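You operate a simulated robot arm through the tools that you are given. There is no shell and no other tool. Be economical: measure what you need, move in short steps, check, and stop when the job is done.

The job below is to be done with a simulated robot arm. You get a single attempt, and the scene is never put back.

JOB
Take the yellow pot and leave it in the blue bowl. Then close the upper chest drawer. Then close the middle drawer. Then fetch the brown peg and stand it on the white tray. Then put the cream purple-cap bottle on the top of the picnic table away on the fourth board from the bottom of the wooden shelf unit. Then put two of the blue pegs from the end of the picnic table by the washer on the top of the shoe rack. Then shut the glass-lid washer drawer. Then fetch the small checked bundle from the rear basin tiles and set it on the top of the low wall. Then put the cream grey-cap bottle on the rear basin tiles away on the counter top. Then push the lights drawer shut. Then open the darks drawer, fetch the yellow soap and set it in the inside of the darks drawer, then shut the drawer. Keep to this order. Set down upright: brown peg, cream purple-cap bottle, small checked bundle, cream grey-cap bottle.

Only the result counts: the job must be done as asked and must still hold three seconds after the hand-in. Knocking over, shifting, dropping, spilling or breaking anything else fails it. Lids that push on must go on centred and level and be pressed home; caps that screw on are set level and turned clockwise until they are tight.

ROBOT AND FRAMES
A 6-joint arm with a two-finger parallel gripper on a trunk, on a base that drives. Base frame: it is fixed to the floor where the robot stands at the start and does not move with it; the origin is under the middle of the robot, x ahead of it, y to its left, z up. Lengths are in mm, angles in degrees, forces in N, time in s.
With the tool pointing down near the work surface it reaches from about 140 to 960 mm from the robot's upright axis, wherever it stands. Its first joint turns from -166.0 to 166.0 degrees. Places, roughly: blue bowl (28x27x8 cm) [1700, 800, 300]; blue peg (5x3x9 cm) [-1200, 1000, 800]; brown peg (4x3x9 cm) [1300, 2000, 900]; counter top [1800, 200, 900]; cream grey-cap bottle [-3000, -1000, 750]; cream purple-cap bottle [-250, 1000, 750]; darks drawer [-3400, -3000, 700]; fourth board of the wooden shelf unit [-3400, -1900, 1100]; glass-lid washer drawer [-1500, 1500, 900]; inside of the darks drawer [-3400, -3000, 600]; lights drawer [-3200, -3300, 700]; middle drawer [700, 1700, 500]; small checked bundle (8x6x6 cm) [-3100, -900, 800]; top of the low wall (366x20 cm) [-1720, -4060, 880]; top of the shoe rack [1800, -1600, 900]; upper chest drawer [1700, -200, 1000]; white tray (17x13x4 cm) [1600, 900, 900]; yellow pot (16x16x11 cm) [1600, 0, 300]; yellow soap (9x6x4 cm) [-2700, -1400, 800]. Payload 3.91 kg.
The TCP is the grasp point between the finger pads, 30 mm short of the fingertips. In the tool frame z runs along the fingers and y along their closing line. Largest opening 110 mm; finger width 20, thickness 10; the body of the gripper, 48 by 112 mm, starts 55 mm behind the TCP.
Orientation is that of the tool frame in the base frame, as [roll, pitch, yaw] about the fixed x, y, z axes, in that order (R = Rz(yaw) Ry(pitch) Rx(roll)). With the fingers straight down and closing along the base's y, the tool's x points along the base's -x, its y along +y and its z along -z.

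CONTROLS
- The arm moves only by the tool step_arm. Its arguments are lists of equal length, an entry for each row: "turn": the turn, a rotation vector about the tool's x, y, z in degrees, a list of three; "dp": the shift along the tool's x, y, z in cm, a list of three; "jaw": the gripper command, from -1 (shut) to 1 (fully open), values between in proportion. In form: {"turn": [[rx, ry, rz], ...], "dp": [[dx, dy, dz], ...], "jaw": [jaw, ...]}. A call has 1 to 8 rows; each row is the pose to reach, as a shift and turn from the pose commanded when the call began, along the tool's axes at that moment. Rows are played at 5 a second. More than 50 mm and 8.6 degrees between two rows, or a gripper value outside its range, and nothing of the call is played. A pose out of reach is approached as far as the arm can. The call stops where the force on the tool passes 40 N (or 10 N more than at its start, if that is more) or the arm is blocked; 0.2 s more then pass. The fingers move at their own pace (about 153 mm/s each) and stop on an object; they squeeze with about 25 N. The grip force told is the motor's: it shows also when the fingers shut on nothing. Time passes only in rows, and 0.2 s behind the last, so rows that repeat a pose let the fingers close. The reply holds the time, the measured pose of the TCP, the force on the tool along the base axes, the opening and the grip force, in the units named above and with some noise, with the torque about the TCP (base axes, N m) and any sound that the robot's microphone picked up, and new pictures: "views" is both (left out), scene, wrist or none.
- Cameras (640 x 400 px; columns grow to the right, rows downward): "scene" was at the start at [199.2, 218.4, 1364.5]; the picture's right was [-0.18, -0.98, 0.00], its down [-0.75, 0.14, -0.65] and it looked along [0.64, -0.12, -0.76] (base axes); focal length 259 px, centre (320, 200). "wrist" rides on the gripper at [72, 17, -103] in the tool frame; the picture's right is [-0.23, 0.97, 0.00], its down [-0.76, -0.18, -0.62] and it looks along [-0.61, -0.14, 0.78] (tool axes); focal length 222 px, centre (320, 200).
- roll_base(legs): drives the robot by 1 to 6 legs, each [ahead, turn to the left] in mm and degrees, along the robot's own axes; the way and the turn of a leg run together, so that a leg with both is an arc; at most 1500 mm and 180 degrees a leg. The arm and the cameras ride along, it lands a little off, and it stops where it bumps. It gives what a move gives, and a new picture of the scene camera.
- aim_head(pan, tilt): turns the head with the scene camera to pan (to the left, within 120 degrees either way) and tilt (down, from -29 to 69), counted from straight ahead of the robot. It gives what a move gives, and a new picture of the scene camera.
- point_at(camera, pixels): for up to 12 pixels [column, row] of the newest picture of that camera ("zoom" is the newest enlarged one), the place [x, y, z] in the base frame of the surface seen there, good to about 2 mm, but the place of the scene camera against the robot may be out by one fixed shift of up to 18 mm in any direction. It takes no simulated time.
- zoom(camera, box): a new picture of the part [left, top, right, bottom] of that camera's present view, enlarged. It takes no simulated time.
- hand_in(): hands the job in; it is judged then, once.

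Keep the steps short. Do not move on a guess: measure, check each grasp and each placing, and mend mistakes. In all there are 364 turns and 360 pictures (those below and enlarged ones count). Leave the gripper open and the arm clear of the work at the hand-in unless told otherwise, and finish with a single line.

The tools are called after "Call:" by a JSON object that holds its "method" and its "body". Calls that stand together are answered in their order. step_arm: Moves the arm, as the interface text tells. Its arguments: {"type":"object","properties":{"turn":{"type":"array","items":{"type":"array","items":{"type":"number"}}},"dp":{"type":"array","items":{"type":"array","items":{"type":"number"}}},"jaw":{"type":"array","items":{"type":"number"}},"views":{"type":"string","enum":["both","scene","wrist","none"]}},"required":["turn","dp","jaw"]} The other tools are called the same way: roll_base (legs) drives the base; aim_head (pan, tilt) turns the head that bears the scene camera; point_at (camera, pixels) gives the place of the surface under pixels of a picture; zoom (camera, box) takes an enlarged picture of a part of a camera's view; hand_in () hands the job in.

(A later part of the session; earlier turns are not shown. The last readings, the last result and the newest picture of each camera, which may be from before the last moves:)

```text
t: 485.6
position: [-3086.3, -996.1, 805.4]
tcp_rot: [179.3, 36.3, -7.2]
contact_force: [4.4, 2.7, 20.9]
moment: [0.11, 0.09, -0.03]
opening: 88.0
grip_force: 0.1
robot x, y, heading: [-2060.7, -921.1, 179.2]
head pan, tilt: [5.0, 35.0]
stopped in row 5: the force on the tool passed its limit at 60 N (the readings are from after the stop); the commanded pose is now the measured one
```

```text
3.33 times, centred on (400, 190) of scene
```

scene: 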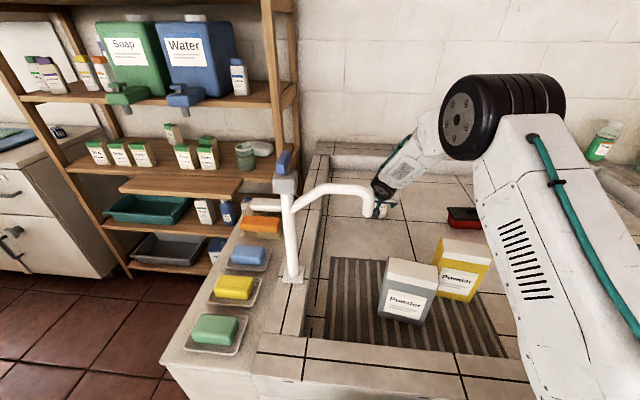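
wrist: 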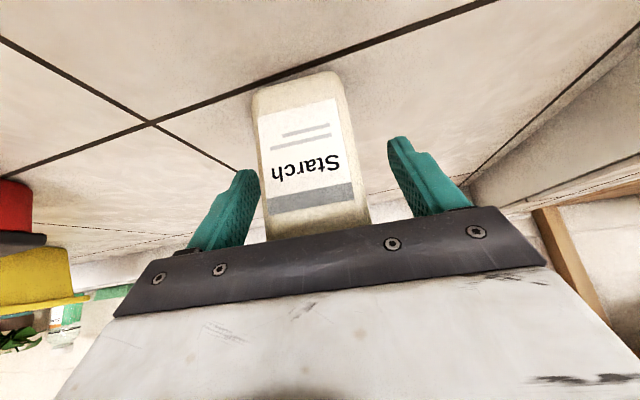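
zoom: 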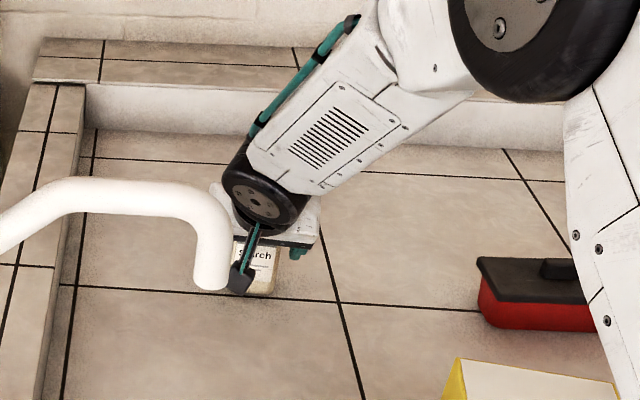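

The palm met the cap (the bottle stayed upright). This height is good enough: I back 8 mm along the tool and close.

Call:
{"method": "step_arm", "body": {"turn": [[0, 0, 0], [0, 0, 0], [0, 0, 0], [0, 0, 0]], "dp": [[0, 0, -0.8], [0, 0, -0.8], [0, 0, -0.8], [0, 0, -0.8]], "jaw": [0.6, 0.2, -0.4, -1], "views": "wrist"}}

```text
t: 486.6
position: [-3082.3, -997.2, 808.0]
tcp_rot: [179.3, 36.0, -7.1]
contact_force: [-0.1, -0.3, 0.1]
moment: [-0.05, -0.01, -0.01]
opening: 54.9
grip_force: 24.9
robot x, y, heading: [-2059.6, -917.5, 179.1]
head pan, tilt: [5.0, 35.0]
```

wrist: 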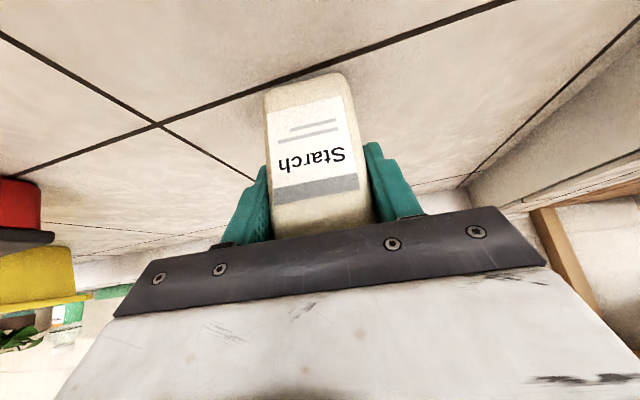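

Gripped (54.9 mm). I lift 280 mm.

Call:
{"method": "step_arm", "body": {"turn": [[0, 0, 0], [0, 0, 0], [0, 0, 0], [0, 0, 0], [0, 0, 0], [0, 0, 0], [0, 0, 0]], "dp": [[-1.2, 0, -1.6], [-3.6, 0, -4.9], [-6.1, 0, -8.4], [-8.6, 0, -11.9], [-11.1, 0, -15.3], [-13.6, 0, -18.8], [-16.5, 0, -22.7]], "jaw": [-1, -1, -1, -1, -1, -1, -1]}}

```text
t: 488.2
position: [-3080.4, -996.3, 1090.3]
tcp_rot: [179.4, 35.9, -7.2]
contact_force: [-0.4, 0.2, -3.2]
moment: [0.01, 0.02, -0.02]
opening: 55.1
grip_force: 25.5
robot x, y, heading: [-2062.4, -921.5, 179.3]
head pan, tilt: [5.0, 35.0]
```

scene: 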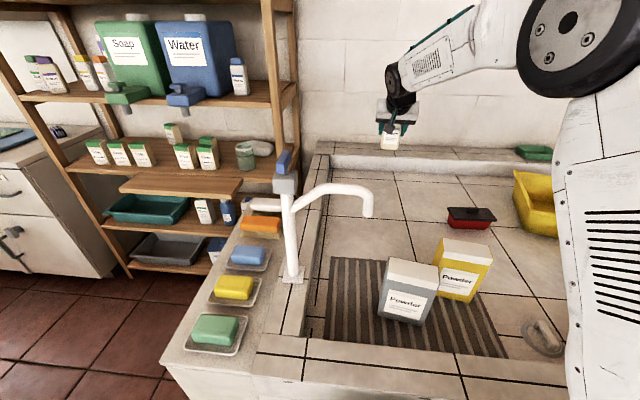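
wrist: 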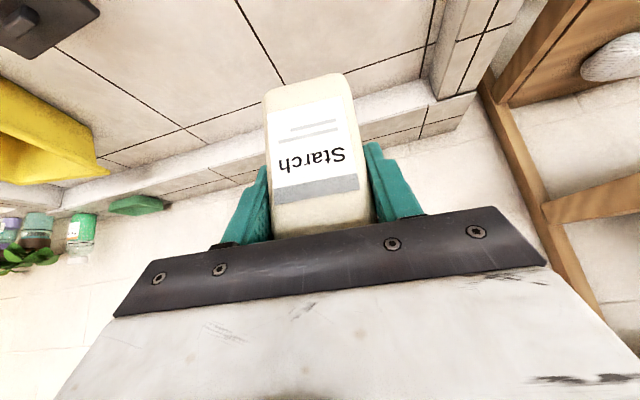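

Bottle held upright. I back off, pull the arm in and drive to the counter.

Call:
{"method": "roll_base", "body": {"legs": [[-400, 0]]}}

Call:
{"method": "step_arm", "body": {"turn": [[0, 0, 0], [0, 0, 0], [0, 0, 0], [0, 0, 0], [0, 0, 0], [0, 0, 0]], "dp": [[2.8, 0, -3.3], [5.6, 0, -6.5], [8.4, 0, -9.8], [11.1, 0, -13.1], [13.9, 0, -16.3], [16.7, 0, -19.6]], "jaw": [-1, -1, -1, -1, -1, -1], "views": "none"}}

Call:
{"method": "roll_base", "body": {"legs": [[0, -143], [1317, 0], [0, -43.4], [1250, 0]]}}

Call:
{"method": "aim_head", "body": {"pan": 5, "tilt": 35}}

```text
t: 490.7
position: [-2674.9, -1003.9, 1089.3]
tcp_rot: [179.3, 36.0, -6.9]
contact_force: [0.3, -0.3, -2.5]
moment: [0.05, 0.01, -0.01]
opening: 54.7
grip_force: 25.3
robot x, y, heading: [-1654.6, -927.4, 179.6]
head pan, tilt: [5.0, 35.0]
```

scene: 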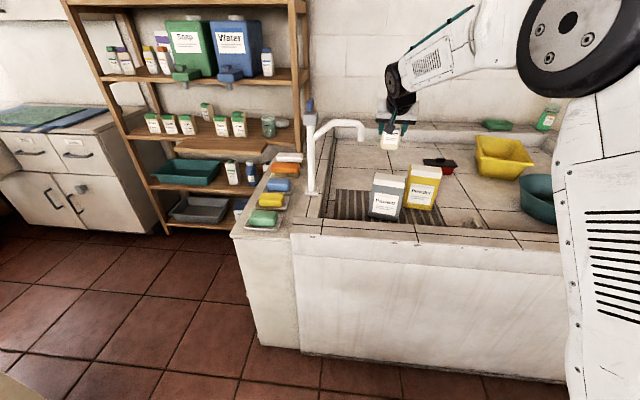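

```text
t: 492.1
position: [-2425.0, -1031.0, 1148.7]
tcp_rot: [179.3, 35.9, -7.0]
contact_force: [-0.7, 0.3, -2.5]
moment: [0.0, -0.03, 0.0]
opening: 54.6
grip_force: 24.8
robot x, y, heading: [-1654.8, -924.5, 179.2]
head pan, tilt: [5.0, 35.0]
```

```text
t: 512.5
position: [1432.7, -362.0, 1149.0]
tcp_rot: [179.3, 36.0, 164.5]
contact_force: [-0.2, 0.7, -1.0]
moment: [-0.01, 0.01, 0.04]
opening: 54.9
grip_force: 24.9
robot x, y, heading: [657.1, -350.7, -9.0]
head pan, tilt: [5.0, 35.0]
```

scene: 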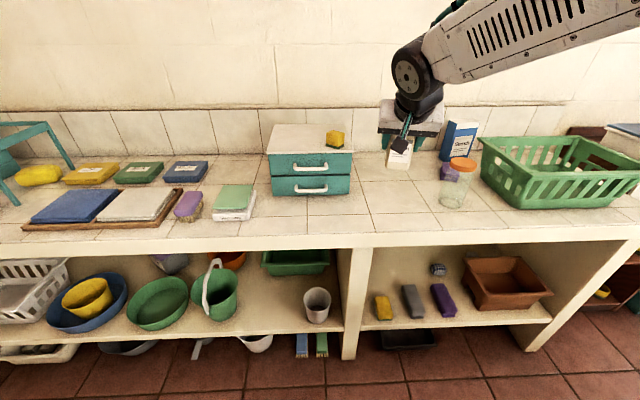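

```text
t: 513.1
position: [1432.0, -362.2, 1149.9]
tcp_rot: [179.4, 36.0, 164.5]
contact_force: [0.5, 0.7, -1.8]
moment: [-0.05, 0.0, 0.0]
opening: 54.4
grip_force: 25.0
robot x, y, heading: [652.2, -346.3, -9.3]
head pan, tilt: [5.0, 35.0]
```

scene: 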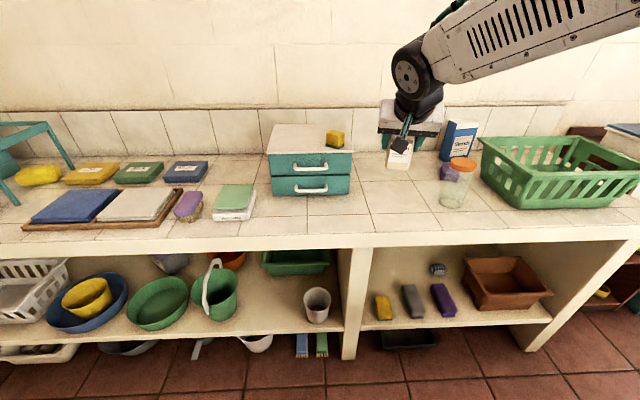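

A free spot lies between chest and jar, around pixel (392,200). I measure.

Call:
{"method": "point_at", "body": {"camera": "scene", "pixels": [[392, 200], [352, 190], [440, 205], [400, 180], [390, 225], [445, 170]]}}

```text
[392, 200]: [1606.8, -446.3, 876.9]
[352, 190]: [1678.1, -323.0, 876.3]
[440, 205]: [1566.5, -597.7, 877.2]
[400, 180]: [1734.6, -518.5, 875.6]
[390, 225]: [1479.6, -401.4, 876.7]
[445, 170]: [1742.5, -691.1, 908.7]
```

Call:
{"method": "roll_base", "body": {"legs": [[100, 0]]}}

Call:
{"method": "step_arm", "body": {"turn": [[0, 0, 0], [0, 0, 0], [0, 0, 0], [0, 0, 0], [0, 0, 0], [0, 0, 0], [0, 0, 0]], "dp": [[-2.8, -1.5, 2.05], [-5.7, -3.0, 4.1], [-8.5, -4.56, 6.17], [-5.7, -4.56, 10], [-2.95, -4.56, 13.8], [-0.2, -4.56, 17.6], [2.6, -4.56, 21.46]], "jaw": [-1, -1, -1, -1, -1, -1, -1]}}

Call:
{"method": "point_at", "body": {"camera": "wrist", "pixels": [[320, 40], [200, 100], [450, 120], [420, 60]]}}

```text
t: 514.2
position: [1532.4, -376.8, 1149.7]
tcp_rot: [179.3, 36.0, 164.6]
contact_force: [-0.4, -0.2, -1.9]
moment: [-0.04, 0.05, -0.02]
opening: 54.6
grip_force: 25.3
robot x, y, heading: [755.3, -366.4, -9.0]
head pan, tilt: [5.0, 35.0]
```

scene: 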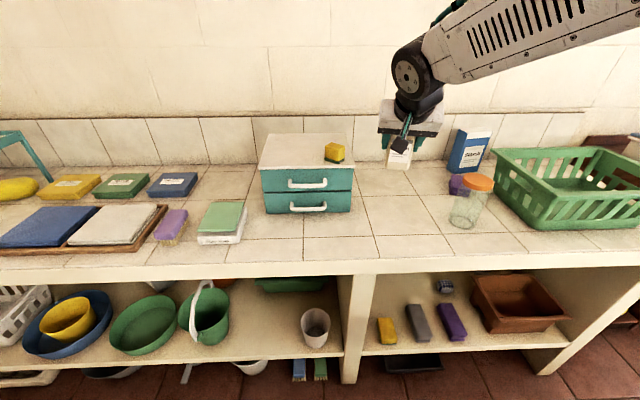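

```text
t: 515.9
position: [1622.2, -443.3, 961.2]
tcp_rot: [179.2, 36.0, 164.5]
contact_force: [-1.5, 0.2, -1.6]
moment: [0.01, 0.0, 0.02]
opening: 54.7
grip_force: 25.2
robot x, y, heading: [757.6, -367.1, -9.3]
head pan, tilt: [5.0, 35.0]
```

scene: 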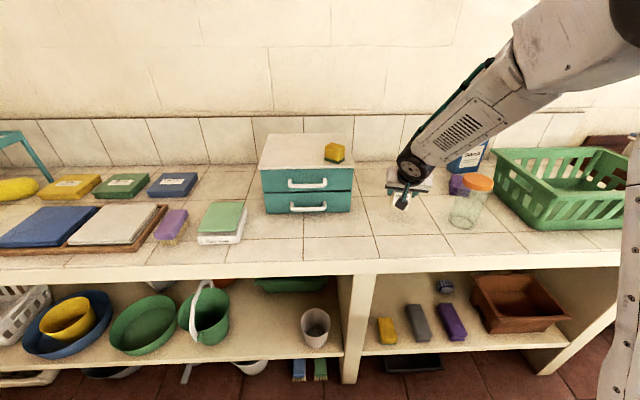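
wrist: 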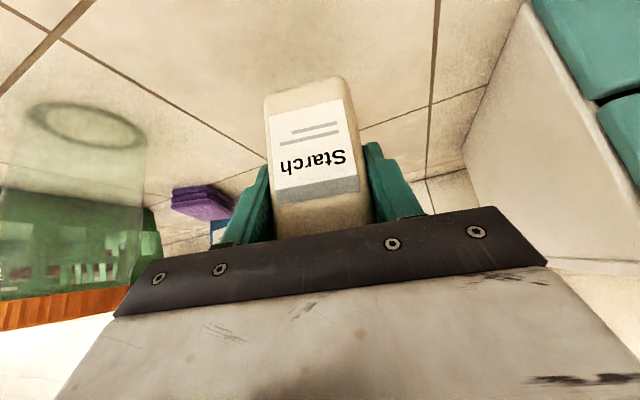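

```text
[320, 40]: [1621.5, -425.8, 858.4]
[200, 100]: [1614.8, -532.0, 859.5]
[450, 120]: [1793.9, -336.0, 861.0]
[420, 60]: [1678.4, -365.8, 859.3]
```

Counter z≈859; contact expected at TCP 928. I lower.

Call:
{"method": "step_arm", "body": {"turn": [[0, 0, 0], [0, 0, 0], [0, 0, 0], [0, 0, 0], [0, 0, 0]], "dp": [[1.0, 0, 1.38], [1.53, 0, 2.1], [1.76, 0, 2.43], [1.94, 0, 2.67], [2.06, 0, 2.83]], "jaw": [-1, -1, -1, -1, -1], "views": "wrist"}}

Call:
{"method": "zoom", "body": {"camera": "scene", "box": [350, 140, 470, 240]}}

```text
t: 517.0
position: [1622.6, -442.9, 927.5]
tcp_rot: [179.3, 36.0, 164.6]
contact_force: [-3.8, 0.8, 14.1]
moment: [-0.31, 0.6, -0.13]
opening: 55.2
grip_force: 25.4
robot x, y, heading: [759.2, -367.8, -9.1]
head pan, tilt: [5.0, 35.0]
```

wrist: 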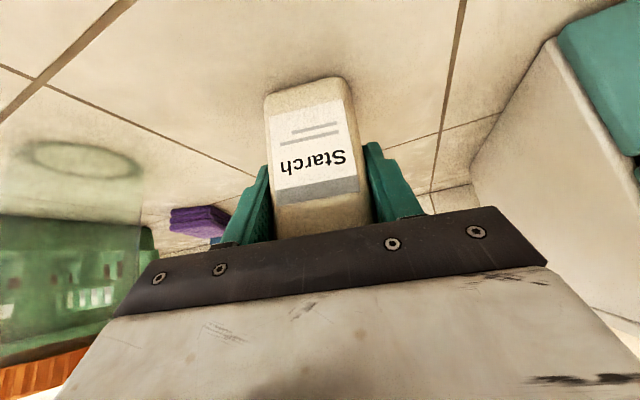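

```text
4.00 times, centred on (410, 190) of scene
```

zoom: 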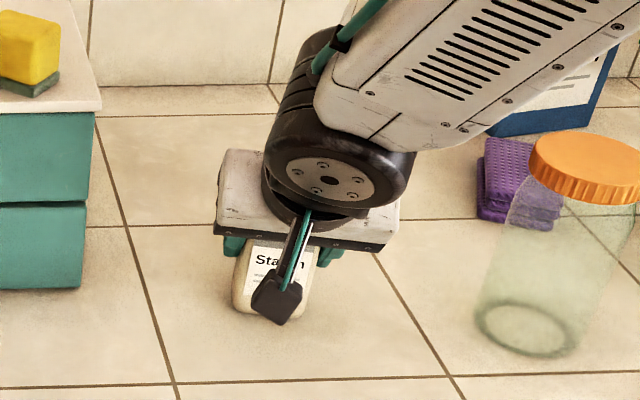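

Contact (14 N). I open and retreat along the tool axis.

Call:
{"method": "step_arm", "body": {"turn": [[0, 0, 0], [0, 0, 0], [0, 0, 0], [0, 0, 0], [0, 0, 0], [0, 0, 0], [0, 0, 0]], "dp": [[-0.1, 0, -0.1], [-0.1, 0, -0.1], [-0.1, 0, -0.1], [-0.1, 0, -3.5], [-0.1, 0, -8], [-0.1, 0, -12.5], [-0.1, 0, -17]], "jaw": [0.1, 0.45, 0.45, 0.45, 0.45, 0.45, 0.45], "views": "wrist"}}

Call:
{"method": "zoom", "body": {"camera": "scene", "box": [350, 140, 470, 240]}}

```text
t: 518.6
position: [1527.4, -420.5, 1062.4]
tcp_rot: [179.4, 35.9, 164.6]
contact_force: [-0.2, 0.5, -1.2]
moment: [0.01, 0.01, 0.03]
opening: 79.8
grip_force: 0.0
robot x, y, heading: [762.7, -366.1, -8.9]
head pan, tilt: [5.0, 35.0]
```

wrist: 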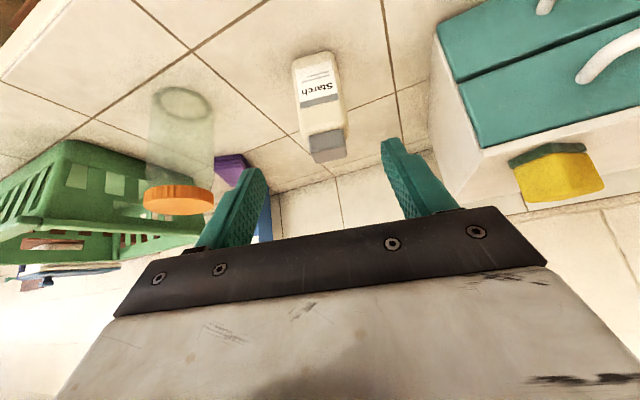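

```text
4.00 times, centred on (410, 190) of scene
```

zoom: 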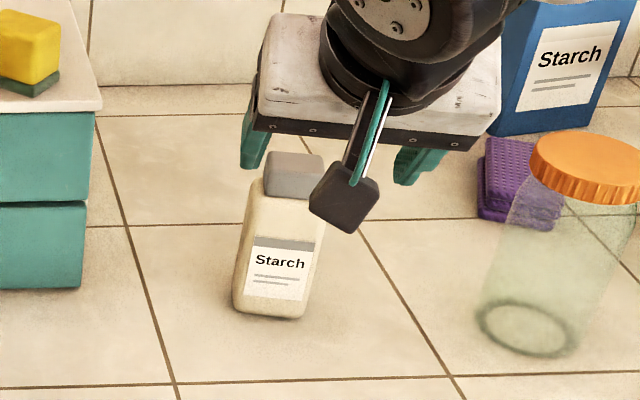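

The bottle stands on the counter top. Next the lights drawer. I raise the arm high and drive round to the south of the island.

Call:
{"method": "step_arm", "body": {"turn": [[0, 0, 0], [0, 0, 0], [0, 0, 0], [0, 0, 0], [0, 0, 0], [0, 0, 0]], "dp": [[-2.5, 0, -3.6], [-5, 0, -7.2], [-7.5, 0, -10.8], [-10, 0, -14.4], [-12.5, 0, -18], [-15, 0, -21.6]], "jaw": [0, -1, -1, -1, -1, -1], "views": "none"}}

Call:
{"method": "roll_base", "body": {"legs": [[0, 180], [1478, 0], [0, 83.5], [1293, 0]]}}

```text
t: 520.0
position: [1520.9, -418.8, 1323.7]
tcp_rot: [179.5, 35.8, 164.6]
contact_force: [-0.8, -1.1, -0.1]
moment: [0.0, 0.04, -0.04]
opening: 0.3
grip_force: 24.9
robot x, y, heading: [755.9, -365.5, -9.3]
head pan, tilt: [5.0, 35.0]
```

```text
t: 544.2
position: [-1208.1, -2081.7, 1324.2]
tcp_rot: [179.3, 36.0, 66.5]
contact_force: [-0.1, 0.0, -0.6]
moment: [0.01, 0.01, 0.01]
opening: 0.0
grip_force: 25.4
robot x, y, heading: [-1051.9, -1329.6, -107.1]
head pan, tilt: [5.0, 35.0]
```

scene: 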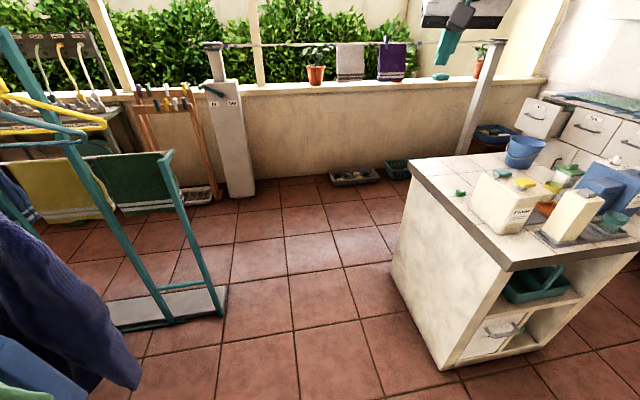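

Call:
{"method": "roll_base", "body": {"legs": [[0, 17], [1650, 0], [0, -90], [1000, 0]]}}

Call:
{"method": "aim_head", "body": {"pan": 5, "tilt": 30}}

```text
refused: 1650 is not a number from -1500 to 1500
```

```text
t: 544.9
position: [-1208.5, -2082.1, 1324.1]
tcp_rot: [179.4, 36.0, 66.7]
contact_force: [0.3, 0.1, 0.1]
moment: [-0.02, 0.0, -0.01]
opening: 0.0
grip_force: 25.4
robot x, y, heading: [-1051.8, -1332.7, -107.1]
head pan, tilt: [5.0, 30.0]
```

scene: 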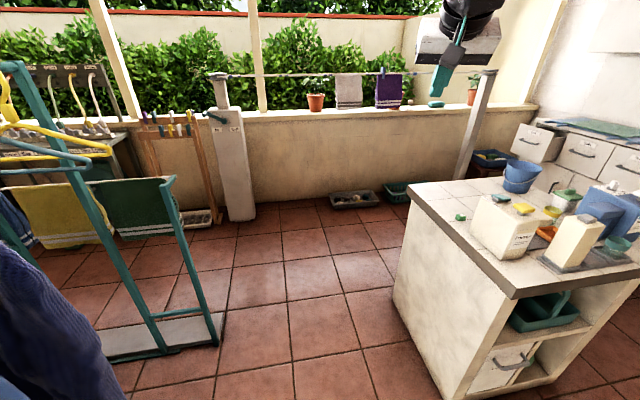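

Call:
{"method": "point_at", "body": {"camera": "scene", "pixels": [[218, 345], [100, 355], [170, 180], [400, 270], [440, 385], [220, 318]]}}

Call:
{"method": "roll_base", "body": {"legs": [[0, 17], [800, 0]]}}

```text
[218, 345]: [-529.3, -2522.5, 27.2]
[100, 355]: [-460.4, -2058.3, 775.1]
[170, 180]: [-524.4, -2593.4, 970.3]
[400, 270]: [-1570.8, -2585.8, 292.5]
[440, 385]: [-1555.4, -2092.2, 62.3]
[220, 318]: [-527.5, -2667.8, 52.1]
```

```text
t: 550.1
position: [-1002.6, -2894.7, 1323.9]
tcp_rot: [179.3, 35.9, 82.8]
contact_force: [0.1, -0.5, -0.1]
moment: [0.04, 0.03, 0.0]
opening: 0.0
grip_force: 24.7
robot x, y, heading: [-1057.6, -2132.7, -91.0]
head pan, tilt: [5.0, 30.0]
```

scene: 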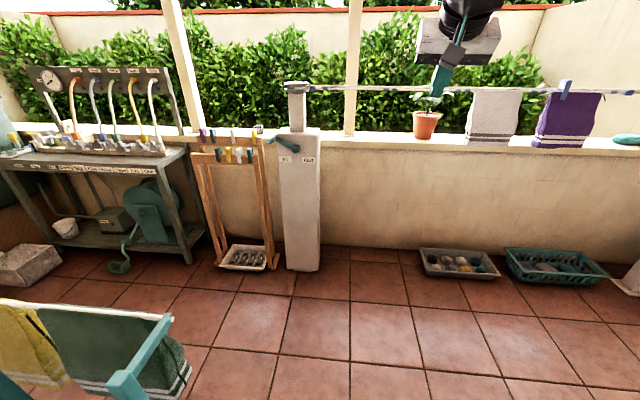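

Call:
{"method": "roll_base", "body": {"legs": [[850, 0], [0, -89], [1100, 0]]}}

Call:
{"method": "aim_head", "body": {"pan": 5, "tilt": 35}}

```text
t: 563.6
position: [-2926.0, -3066.3, 1323.7]
tcp_rot: [179.3, 36.1, -5.5]
contact_force: [-0.6, 1.0, 0.8]
moment: [-0.02, -0.02, 0.02]
opening: 0.0
grip_force: 24.4
robot x, y, heading: [-2159.9, -2989.7, -178.9]
head pan, tilt: [5.0, 30.0]
```

scene: 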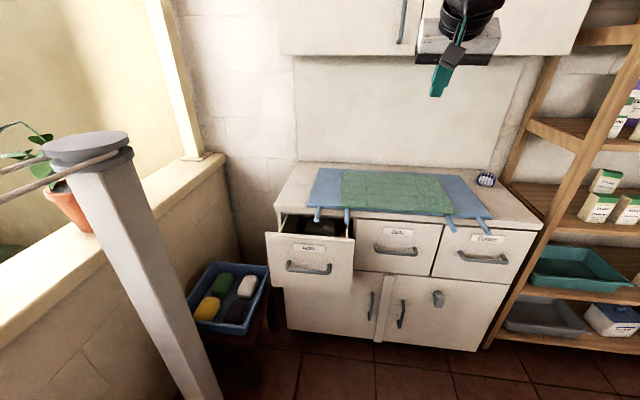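

```text
t: 564.2
position: [-2925.1, -3066.7, 1324.5]
tcp_rot: [179.3, 35.9, -5.6]
contact_force: [0.1, -0.3, 0.2]
moment: [0.01, 0.05, -0.02]
opening: 0.2
grip_force: 25.1
robot x, y, heading: [-2162.6, -2986.6, -179.2]
head pan, tilt: [5.0, 35.0]
```

scene: 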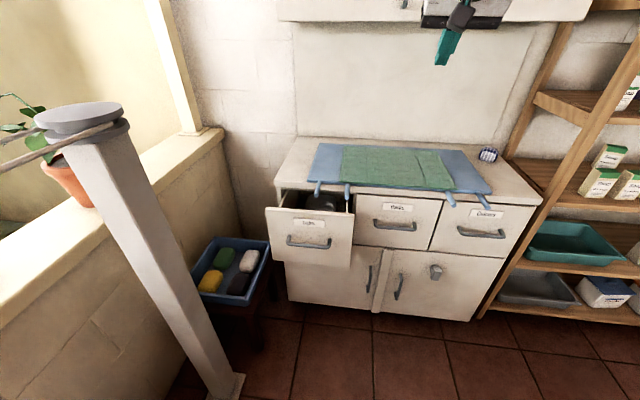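

Call:
{"method": "zoom", "body": {"camera": "scene", "box": [250, 130, 550, 320]}}

Call:
{"method": "point_at", "body": {"camera": "scene", "pixels": [[275, 225], [345, 235], [310, 223], [310, 243], [325, 265], [395, 207], [395, 227], [420, 240], [480, 240], [290, 195], [355, 205], [350, 190]]}}

```text
2.11 times, centred on (400, 225) of scene
```

zoom: 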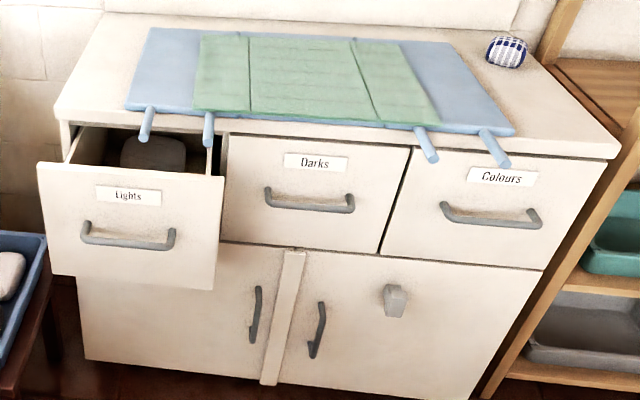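

```text
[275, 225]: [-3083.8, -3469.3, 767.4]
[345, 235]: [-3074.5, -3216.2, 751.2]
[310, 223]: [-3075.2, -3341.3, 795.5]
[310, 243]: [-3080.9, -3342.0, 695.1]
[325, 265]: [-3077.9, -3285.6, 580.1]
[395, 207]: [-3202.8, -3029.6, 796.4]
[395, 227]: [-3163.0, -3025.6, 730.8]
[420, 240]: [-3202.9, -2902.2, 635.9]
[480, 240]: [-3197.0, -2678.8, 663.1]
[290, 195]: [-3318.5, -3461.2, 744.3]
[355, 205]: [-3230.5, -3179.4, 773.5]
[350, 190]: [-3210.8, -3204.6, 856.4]
```

Labels read: Lights (open, front x≈-3077, y -3470…-3205), Darks (closed, handle at (-3163,-3026)), Colours. I drive 160 mm closer and lower the arm toward the Lights front, tilting to 60°.

Call:
{"method": "roll_base", "body": {"legs": [[160, 0]]}}

Call:
{"method": "step_arm", "body": {"turn": [[0, -3.4, 0], [0, -6.8, 0], [0, -10.2, 0], [0, -13.7, 0], [0, -17.1, 0], [0, -20.5, 0], [0, -24, 0]], "dp": [[3, 1.85, 2.8], [6, 3.7, 5.5], [9, 5.6, 8.3], [11.9, 7.4, 11.1], [14.9, 9.3, 13.9], [17.9, 11.1, 16.6], [20.9, 13, 19.4]], "jaw": [-1, -1, -1, -1, -1, -1, -1]}}

```text
t: 565.6
position: [-3084.4, -3070.9, 1323.0]
tcp_rot: [179.3, 36.0, -5.5]
contact_force: [-0.2, 0.4, 1.1]
moment: [0.0, 0.0, -0.01]
opening: 0.0
grip_force: 24.9
robot x, y, heading: [-2320.1, -2991.2, -179.0]
head pan, tilt: [5.0, 35.0]
```

scene: 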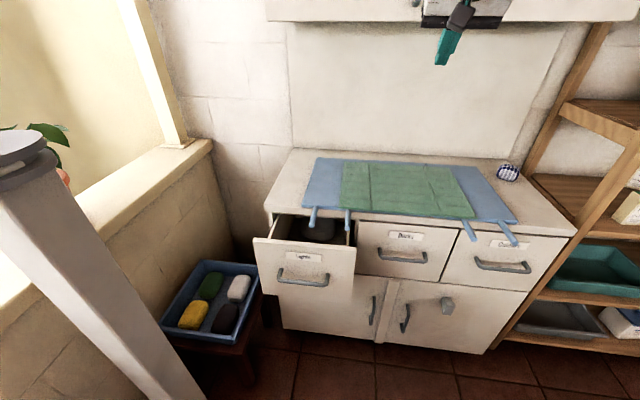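

```text
t: 567.2
position: [-3040.0, -3207.5, 1047.3]
tcp_rot: [178.9, 60.0, -6.0]
contact_force: [0.3, -0.4, 1.0]
moment: [0.02, 0.01, 0.02]
opening: 0.2
grip_force: 24.9
robot x, y, heading: [-2320.6, -2990.2, -179.2]
head pan, tilt: [5.0, 35.0]
```

scene: 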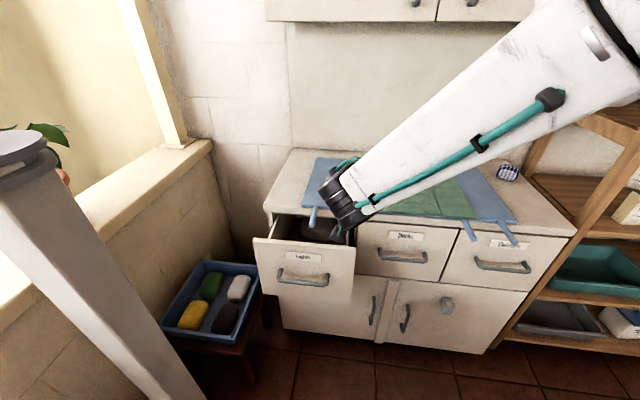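
wrist: 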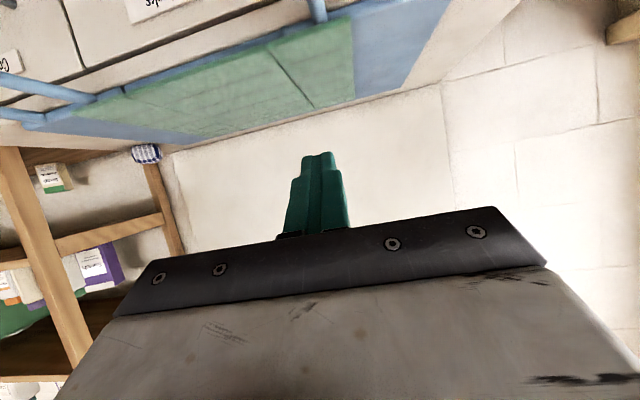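

Call:
{"method": "step_arm", "body": {"turn": [[-0.7, 0, -0.4], [-1.5, 0, -0.9], [-2.2, 0, -1.3], [-3, 0, -1.7], [-3.7, 0, -2.1], [-4.5, 0, -2.6], [-5.2, 0, -3]], "dp": [[3.9, 1.8, 1.3], [7.8, 3.6, 2.6], [11.7, 5.4, 3.9], [15.6, 7.1, 5.2], [19.5, 8.9, 6.5], [23.4, 10.7, 7.8], [27.3, 12.5, 9.1]], "jaw": [-1, -1, -1, -1, -1, -1, -1]}}

Call:
{"method": "point_at", "body": {"camera": "wrist", "pixels": [[320, 100], [320, 140], [250, 120], [400, 120], [320, 60], [320, 20], [260, 170], [380, 170]]}}

```text
t: 568.8
position: [-2994.3, -3340.1, 764.8]
tcp_rot: [178.9, 60.1, 0.0]
contact_force: [0.3, -0.7, 0.7]
moment: [0.0, -0.01, 0.05]
opening: 0.0
grip_force: 25.1
robot x, y, heading: [-2325.4, -2994.4, -179.1]
head pan, tilt: [5.0, 35.0]
```

scene: 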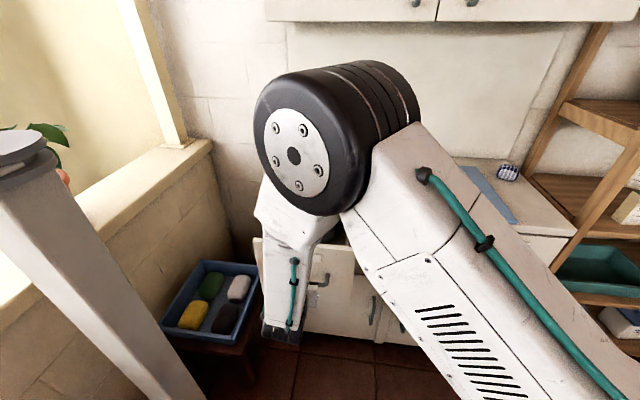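
wrist: 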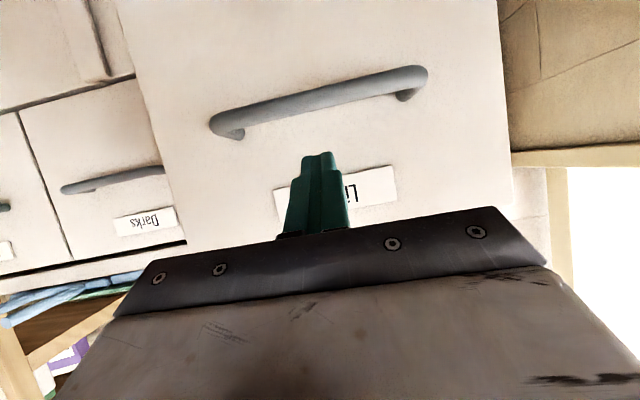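

```text
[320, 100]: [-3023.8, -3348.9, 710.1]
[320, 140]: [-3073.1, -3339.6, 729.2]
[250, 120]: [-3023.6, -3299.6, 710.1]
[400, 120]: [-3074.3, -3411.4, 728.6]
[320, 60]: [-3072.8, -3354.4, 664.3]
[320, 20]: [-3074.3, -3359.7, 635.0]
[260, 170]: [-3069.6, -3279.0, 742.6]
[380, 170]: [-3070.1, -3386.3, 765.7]
```

Aim is right (tip above the handle). I push along -x until it stops.

Call:
{"method": "step_arm", "body": {"turn": [[0, 0, 0], [0, 0, 0], [0, 0, 0], [0, 0, 0], [0, 0, 0], [0, 0, 0], [0, 0, 0]], "dp": [[-2, 0, 3.46], [-3.5, 0, 6.06], [-5, 0, 8.66], [-6.5, 0, 11.26], [-8, 0, 13.86], [-9, 0, 15.6], [-9.8, 0, 17.0]], "jaw": [-1, -1, -1, -1, -1, -1, -1]}}

Call:
{"method": "point_at", "body": {"camera": "wrist", "pixels": [[200, 190], [250, 170], [420, 150], [50, 200], [60, 150], [450, 100]]}}

```text
t: 570.4
position: [-3178.7, -3345.5, 763.2]
tcp_rot: [179.2, 59.6, 0.4]
contact_force: [21.1, 2.9, 9.6]
moment: [-0.05, 0.17, -0.12]
opening: 0.3
grip_force: 25.3
robot x, y, heading: [-2323.4, -2993.2, -178.6]
head pan, tilt: [5.0, 35.0]
stopped in row 7: the force on the tool passed its limit at 68 N (the readings are from after the stop); the commanded pose is now the measured one
```

scene: 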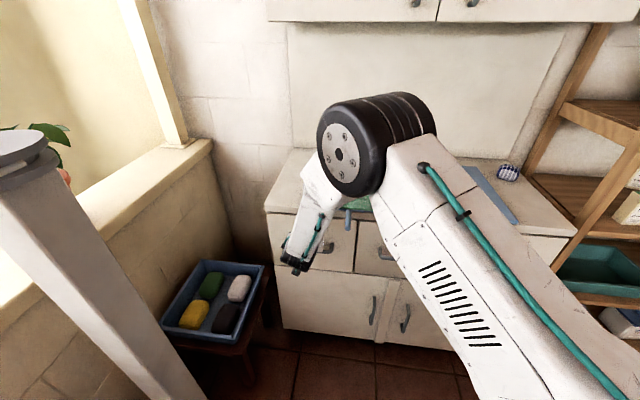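
wrist: 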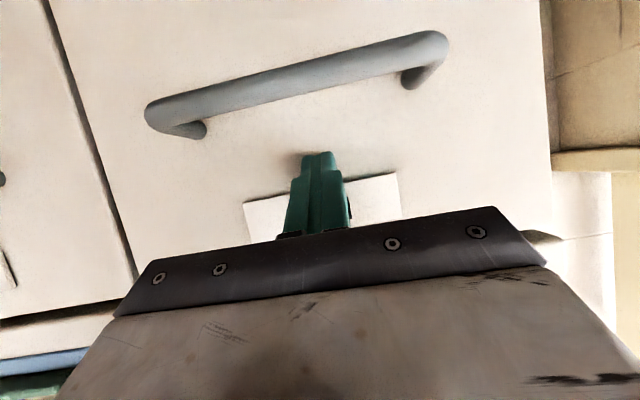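

```text
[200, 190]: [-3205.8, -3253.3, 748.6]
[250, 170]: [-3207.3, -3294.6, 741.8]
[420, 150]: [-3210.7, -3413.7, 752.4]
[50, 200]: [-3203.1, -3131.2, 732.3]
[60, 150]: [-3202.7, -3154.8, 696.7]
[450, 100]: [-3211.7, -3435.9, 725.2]
```

The Lights front is now flush with Darks (x≈-3206): shut. I retreat and move toward the Darks handle.

Call:
{"method": "step_arm", "body": {"turn": [[0, 0, 0], [0, 0, 0], [0, 0, 0], [0, 0, 0], [0, 0, 0], [0, 0, 0], [0, 0, 0], [0, 0, 0]], "dp": [[2.5, 0, -4.3], [5.1, 0, -8.6], [7.6, 0, -12.9], [7.6, -4.9, -12.9], [7.6, -9.8, -12.9], [7.6, -14.7, -12.9], [7.6, -19.6, -12.9], [7.6, -24.5, -12.9]], "jaw": [-1, -1, -1, -1, -0.5, 0, 0, 0], "views": "scene"}}

```text
refused: row 2 steps farther than a row can; nothing moved
```

Call:
{"method": "step_arm", "body": {"turn": [[0, 0, 0], [0, 0, 0], [0, 0, 0], [0, 0, 0], [0, 0, 0], [0, 0, 0], [0, 0, 0], [0, 0, 0]], "dp": [[2.4, 0, -4.2], [4.8, 0, -8.4], [7.2, 0, -12.4], [7.2, -4.8, -12.4], [7.2, -9.6, -12.4], [7.2, -14.4, -12.4], [7.2, -19.2, -12.4], [7.2, -24, -12.4]], "jaw": [-1, -1, -1, -1, -0.5, 0, 0, 0], "views": "scene"}}

```text
t: 572.2
position: [-3075.3, -3125.5, 800.6]
tcp_rot: [-173.0, 58.1, 6.3]
contact_force: [-0.2, 0.0, 0.1]
moment: [0.02, -0.02, -0.05]
opening: 55.2
grip_force: 0.0
out of reach, approached as far as the arm can: row 5, 6, 7, 8
robot x, y, heading: [-2320.3, -2993.1, -178.8]
head pan, tilt: [5.0, 35.0]
```

scene: 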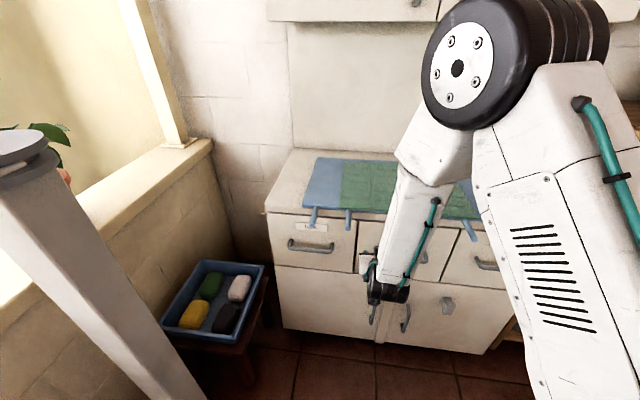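

The arm was too folded. I back the base 150 mm, then square the tool and tilt it to nearly horizontal.

Call:
{"method": "roll_base", "body": {"legs": [[-150, 0]]}}

Call:
{"method": "step_arm", "body": {"turn": [[-0.4, -6.5, 0.8], [-0.8, -13, 1.6], [-1.3, -19.5, 2.5], [-1.7, -25.5, 3.3]], "dp": [[0, 0, 0], [0, 0, 0], [0, 0, 0], [0, 0, 0]], "jaw": [0, 0, 0, 0], "views": "none"}}

Call:
{"method": "step_arm", "body": {"turn": [[0, 0, 8], [0, 0, 16], [0, 0, 24], [0, 0, 32], [0, 0, 40], [0, 0, 48], [0, 0, 56], [0, 0, 64]], "dp": [[0, 0, 0], [0, 0, 0], [0, 0, 0], [0, 0, 0], [0, 0, 0], [0, 0, 0], [0, 0, 0], [0, 0, 0]], "jaw": [0, 0, 0, 0, 0, 0, 0, 0]}}

```text
t: 573.5
position: [-2928.8, -3124.9, 800.8]
tcp_rot: [-173.1, 58.2, 6.3]
contact_force: [-0.3, -0.5, -0.3]
moment: [0.0, 0.0, -0.01]
opening: 55.2
grip_force: 0.0
robot x, y, heading: [-2178.4, -2984.3, -179.0]
head pan, tilt: [5.0, 35.0]
```

scene: 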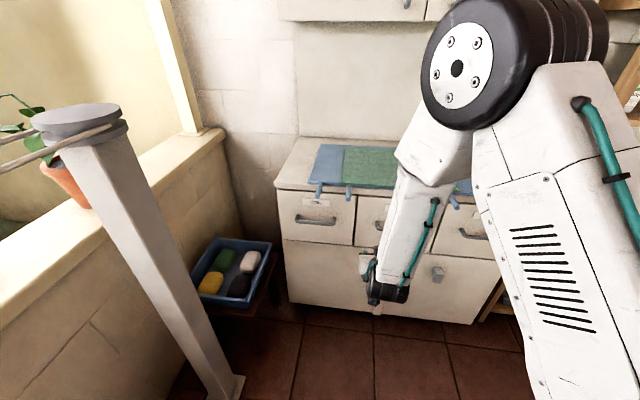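

```text
t: 574.5
position: [-2977.4, -3147.4, 843.1]
tcp_rot: [-143.4, 81.1, 36.3]
contact_force: [-0.1, -0.8, 0.9]
moment: [0.0, 0.01, 0.05]
opening: 55.1
grip_force: 0.1
out of reach, approached as far as the arm can: row 1, 2, 3, 4
robot x, y, heading: [-2175.6, -2987.2, -178.9]
head pan, tilt: [5.0, 35.0]
```

```text
t: 576.4
position: [-3081.3, -3290.4, 1090.4]
tcp_rot: [115.7, 39.1, -80.2]
contact_force: [-0.3, -0.1, 0.9]
moment: [-0.01, 0.01, -0.02]
opening: 55.0
grip_force: 0.0
out of reach, approached as far as the arm can: row 1, 2, 3, 4, 5, 6, 7, 8
robot x, y, heading: [-2175.4, -2987.8, -179.1]
head pan, tilt: [5.0, 35.0]
```

scene: 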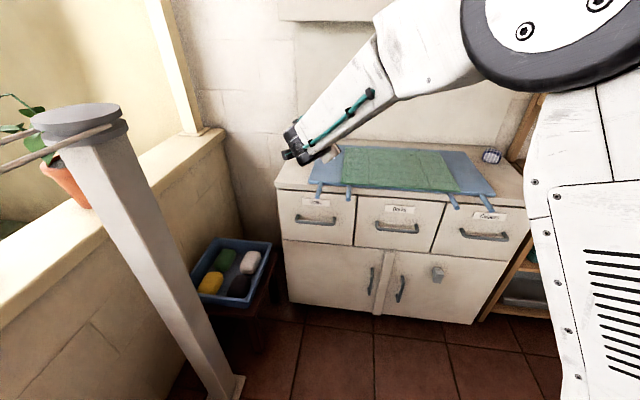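
wrist: 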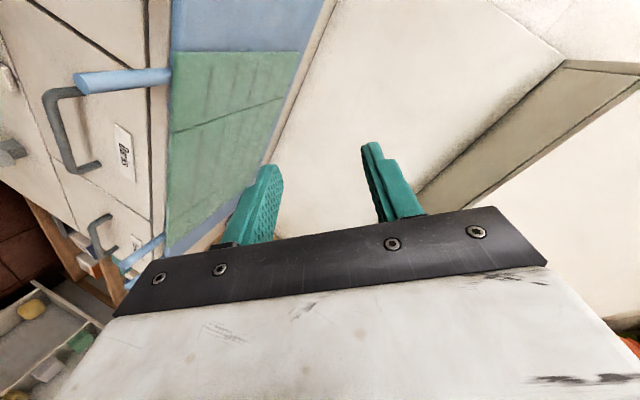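

The near-horizontal pose was out of reach and the arm wandered (no contact). Better: hook the handle from above with closed fingers, tool nearly vertical. First I bring the arm back to a normal pose.

Call:
{"method": "step_arm", "body": {"turn": [[1.1, 4.4, -6.35], [2.25, 8.7, -12.7], [3.4, 13.1, -19], [4.5, 17.4, -25.4], [5.6, 21.8, -31.7], [6.75, 26.2, -38.1], [7.9, 30.5, -44.4], [9.0, 34.9, -50.8]], "dp": [[-1.95, -2.4, -1.4], [-3.9, -4.9, -2.8], [-5.9, -7.3, -4.3], [-7.8, -9.8, -5.7], [-9.8, -12.2, -7.1], [-11.7, -14.6, -8.5], [-13.7, -17, -9.9], [-15.6, -19.5, -11.3]], "jaw": [-1, -1, -1, -1, -1, -1, -1, -1]}}

```text
t: 578.1
position: [-2933.4, -3057.8, 1100.8]
tcp_rot: [-179.8, 35.9, -0.1]
contact_force: [-0.1, 0.0, 0.3]
moment: [0.0, -0.02, 0.0]
opening: 0.0
grip_force: 25.7
robot x, y, heading: [-2172.0, -2987.5, -178.5]
head pan, tilt: [5.0, 35.0]
```

scene: 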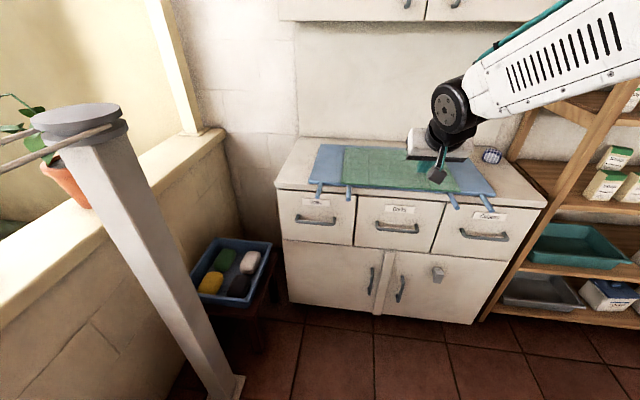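
wrist: 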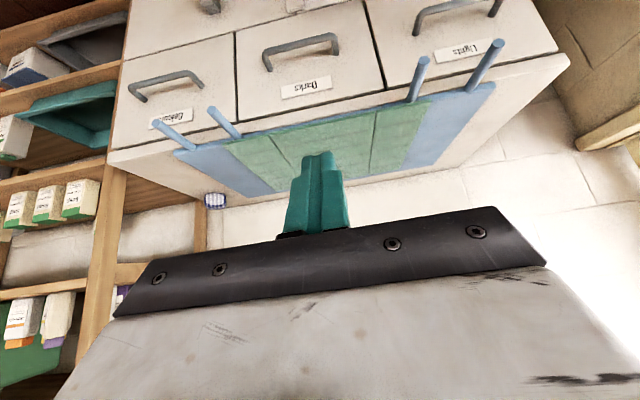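

Good pose again. I measure the Darks handle with the wrist camera.

Call:
{"method": "zoom", "body": {"camera": "wrist", "box": [200, 0, 460, 160]}}

Call:
{"method": "point_at", "body": {"camera": "wrist", "pixels": [[268, 52], [300, 44], [332, 37], [285, 70], [330, 70], [305, 87], [415, 90], [425, 65], [232, 128], [350, 100], [320, 20]]}}

```text
2.46 times, centred on (330, 80) of wrist
```

zoom: 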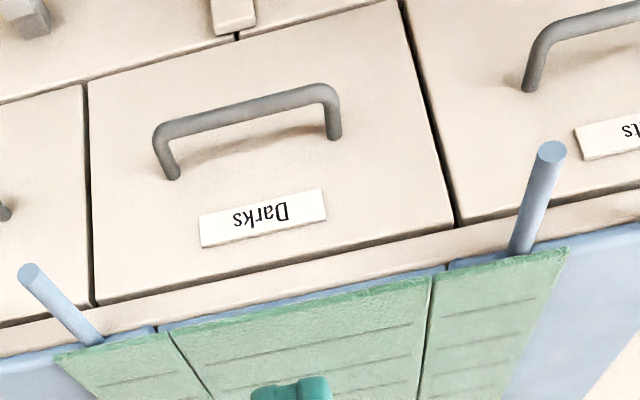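

```text
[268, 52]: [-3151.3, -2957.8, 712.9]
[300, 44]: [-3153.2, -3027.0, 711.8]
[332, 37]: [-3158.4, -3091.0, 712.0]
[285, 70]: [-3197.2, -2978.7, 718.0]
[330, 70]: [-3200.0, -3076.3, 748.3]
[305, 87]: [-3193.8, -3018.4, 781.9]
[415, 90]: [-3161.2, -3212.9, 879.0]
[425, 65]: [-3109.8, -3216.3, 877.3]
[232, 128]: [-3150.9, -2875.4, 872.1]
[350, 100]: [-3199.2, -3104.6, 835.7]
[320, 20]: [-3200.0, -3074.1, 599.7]
```

Bar: y -3091…-2958, z 711, x≈-3158; panel x≈-3199, so a 35 mm gap. I drive 130 mm closer and bring the tool to 12° tilt above and before the bar.

Call:
{"method": "roll_base", "body": {"legs": [[130, 0]]}}

Call:
{"method": "step_arm", "body": {"turn": [[0, 4, 0], [0, 8, 0], [0, 12, 0], [0, 16, 0], [0, 20, 0], [0, 24, 0]], "dp": [[1.57, -0.6, 3.6], [3.1, -1.2, 7.2], [4.7, -1.75, 10.8], [6.3, -2.3, 14.4], [7.9, -2.9, 18], [9.4, -3.5, 21.6]], "jaw": [-1, -1, -1, -1, -1, -1]}}

Call:
{"method": "point_at", "body": {"camera": "wrist", "pixels": [[268, 100], [300, 95], [335, 90], [320, 60], [320, 130], [260, 140]]}}

```text
t: 579.4
position: [-3064.5, -3060.4, 1101.4]
tcp_rot: [-179.9, 35.9, 0.1]
contact_force: [-0.1, -0.3, -0.4]
moment: [0.01, 0.01, 0.01]
opening: 0.0
grip_force: 25.5
robot x, y, heading: [-2305.2, -2989.6, -178.9]
head pan, tilt: [5.0, 35.0]
```

scene: 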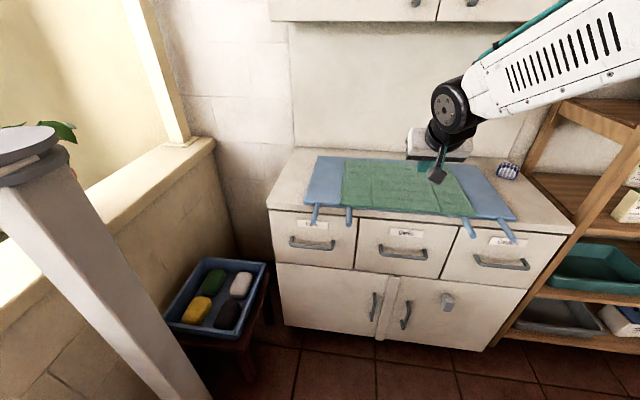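

```text
t: 580.8
position: [-3116.2, -3025.4, 870.0]
tcp_rot: [-179.8, 11.8, -0.1]
contact_force: [0.1, -0.3, 0.4]
moment: [0.0, 0.01, 0.0]
opening: 0.0
grip_force: 24.9
robot x, y, heading: [-2309.2, -2991.6, -179.0]
head pan, tilt: [5.0, 35.0]
```

scene: 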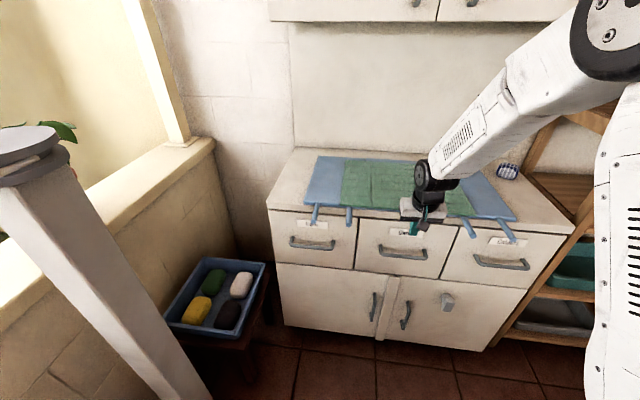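
wrist: 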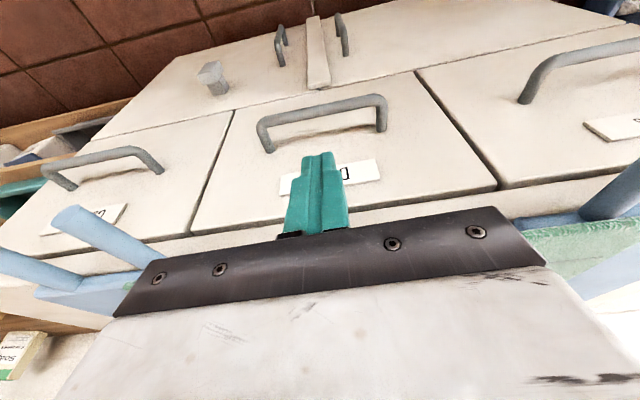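

```text
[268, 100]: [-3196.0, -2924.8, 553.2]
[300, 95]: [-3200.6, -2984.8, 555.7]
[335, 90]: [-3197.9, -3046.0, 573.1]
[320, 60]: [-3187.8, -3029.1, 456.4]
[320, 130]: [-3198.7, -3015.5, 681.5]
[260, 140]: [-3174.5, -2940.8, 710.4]
```

Call:
{"method": "point_at", "body": {"camera": "wrist", "pixels": [[268, 120], [300, 112], [340, 104], [375, 100], [300, 108], [320, 112], [310, 150], [355, 170]]}}

```text
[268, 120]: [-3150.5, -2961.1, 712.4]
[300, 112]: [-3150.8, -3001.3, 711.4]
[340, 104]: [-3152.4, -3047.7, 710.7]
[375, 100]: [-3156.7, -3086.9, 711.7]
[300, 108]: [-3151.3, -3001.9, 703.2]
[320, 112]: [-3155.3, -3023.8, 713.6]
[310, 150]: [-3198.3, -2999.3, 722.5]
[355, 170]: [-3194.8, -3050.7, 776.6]
```

I go over the gap behind the bar and insert the fingertips to z≈693.

Call:
{"method": "step_arm", "body": {"turn": [[0, 0, 0], [0, 0, 0], [0, 0, 0], [0, 0, 0]], "dp": [[-1.37, 0, 3.0], [-2.74, 0, 6.0], [-4.11, 0, 9.03], [-4.0, 0, 9.6]], "jaw": [-1, -1, -1, -1], "views": "wrist"}}

Call:
{"method": "zoom", "body": {"camera": "wrist", "box": [220, 60, 420, 220]}}

```text
t: 581.5
position: [-3165.4, -3025.5, 819.5]
tcp_rot: [-179.9, 12.8, 0.1]
contact_force: [-2.3, 1.0, 21.4]
moment: [0.34, 0.41, 0.03]
opening: 0.0
grip_force: 24.8
robot x, y, heading: [-2304.4, -2993.1, -178.9]
head pan, tilt: [5.0, 35.0]
stopped in row 3: the force on the tool passed its limit at 61 N (the readings are from after the stop); the commanded pose is now the measured one
```

wrist: 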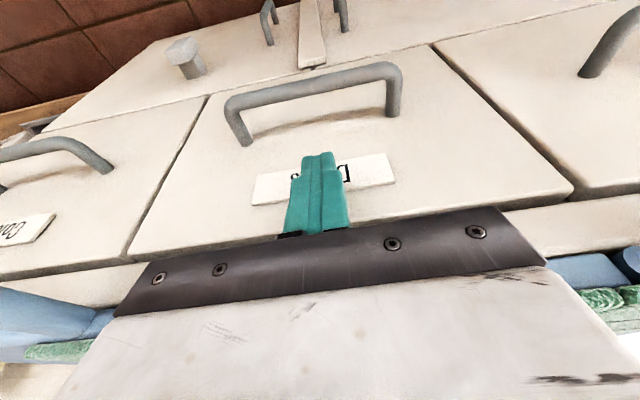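

```text
2.50 times, centred on (320, 140) of wrist
```

zoom: 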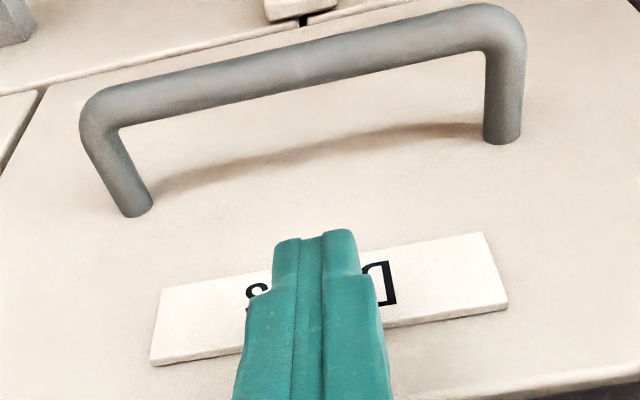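

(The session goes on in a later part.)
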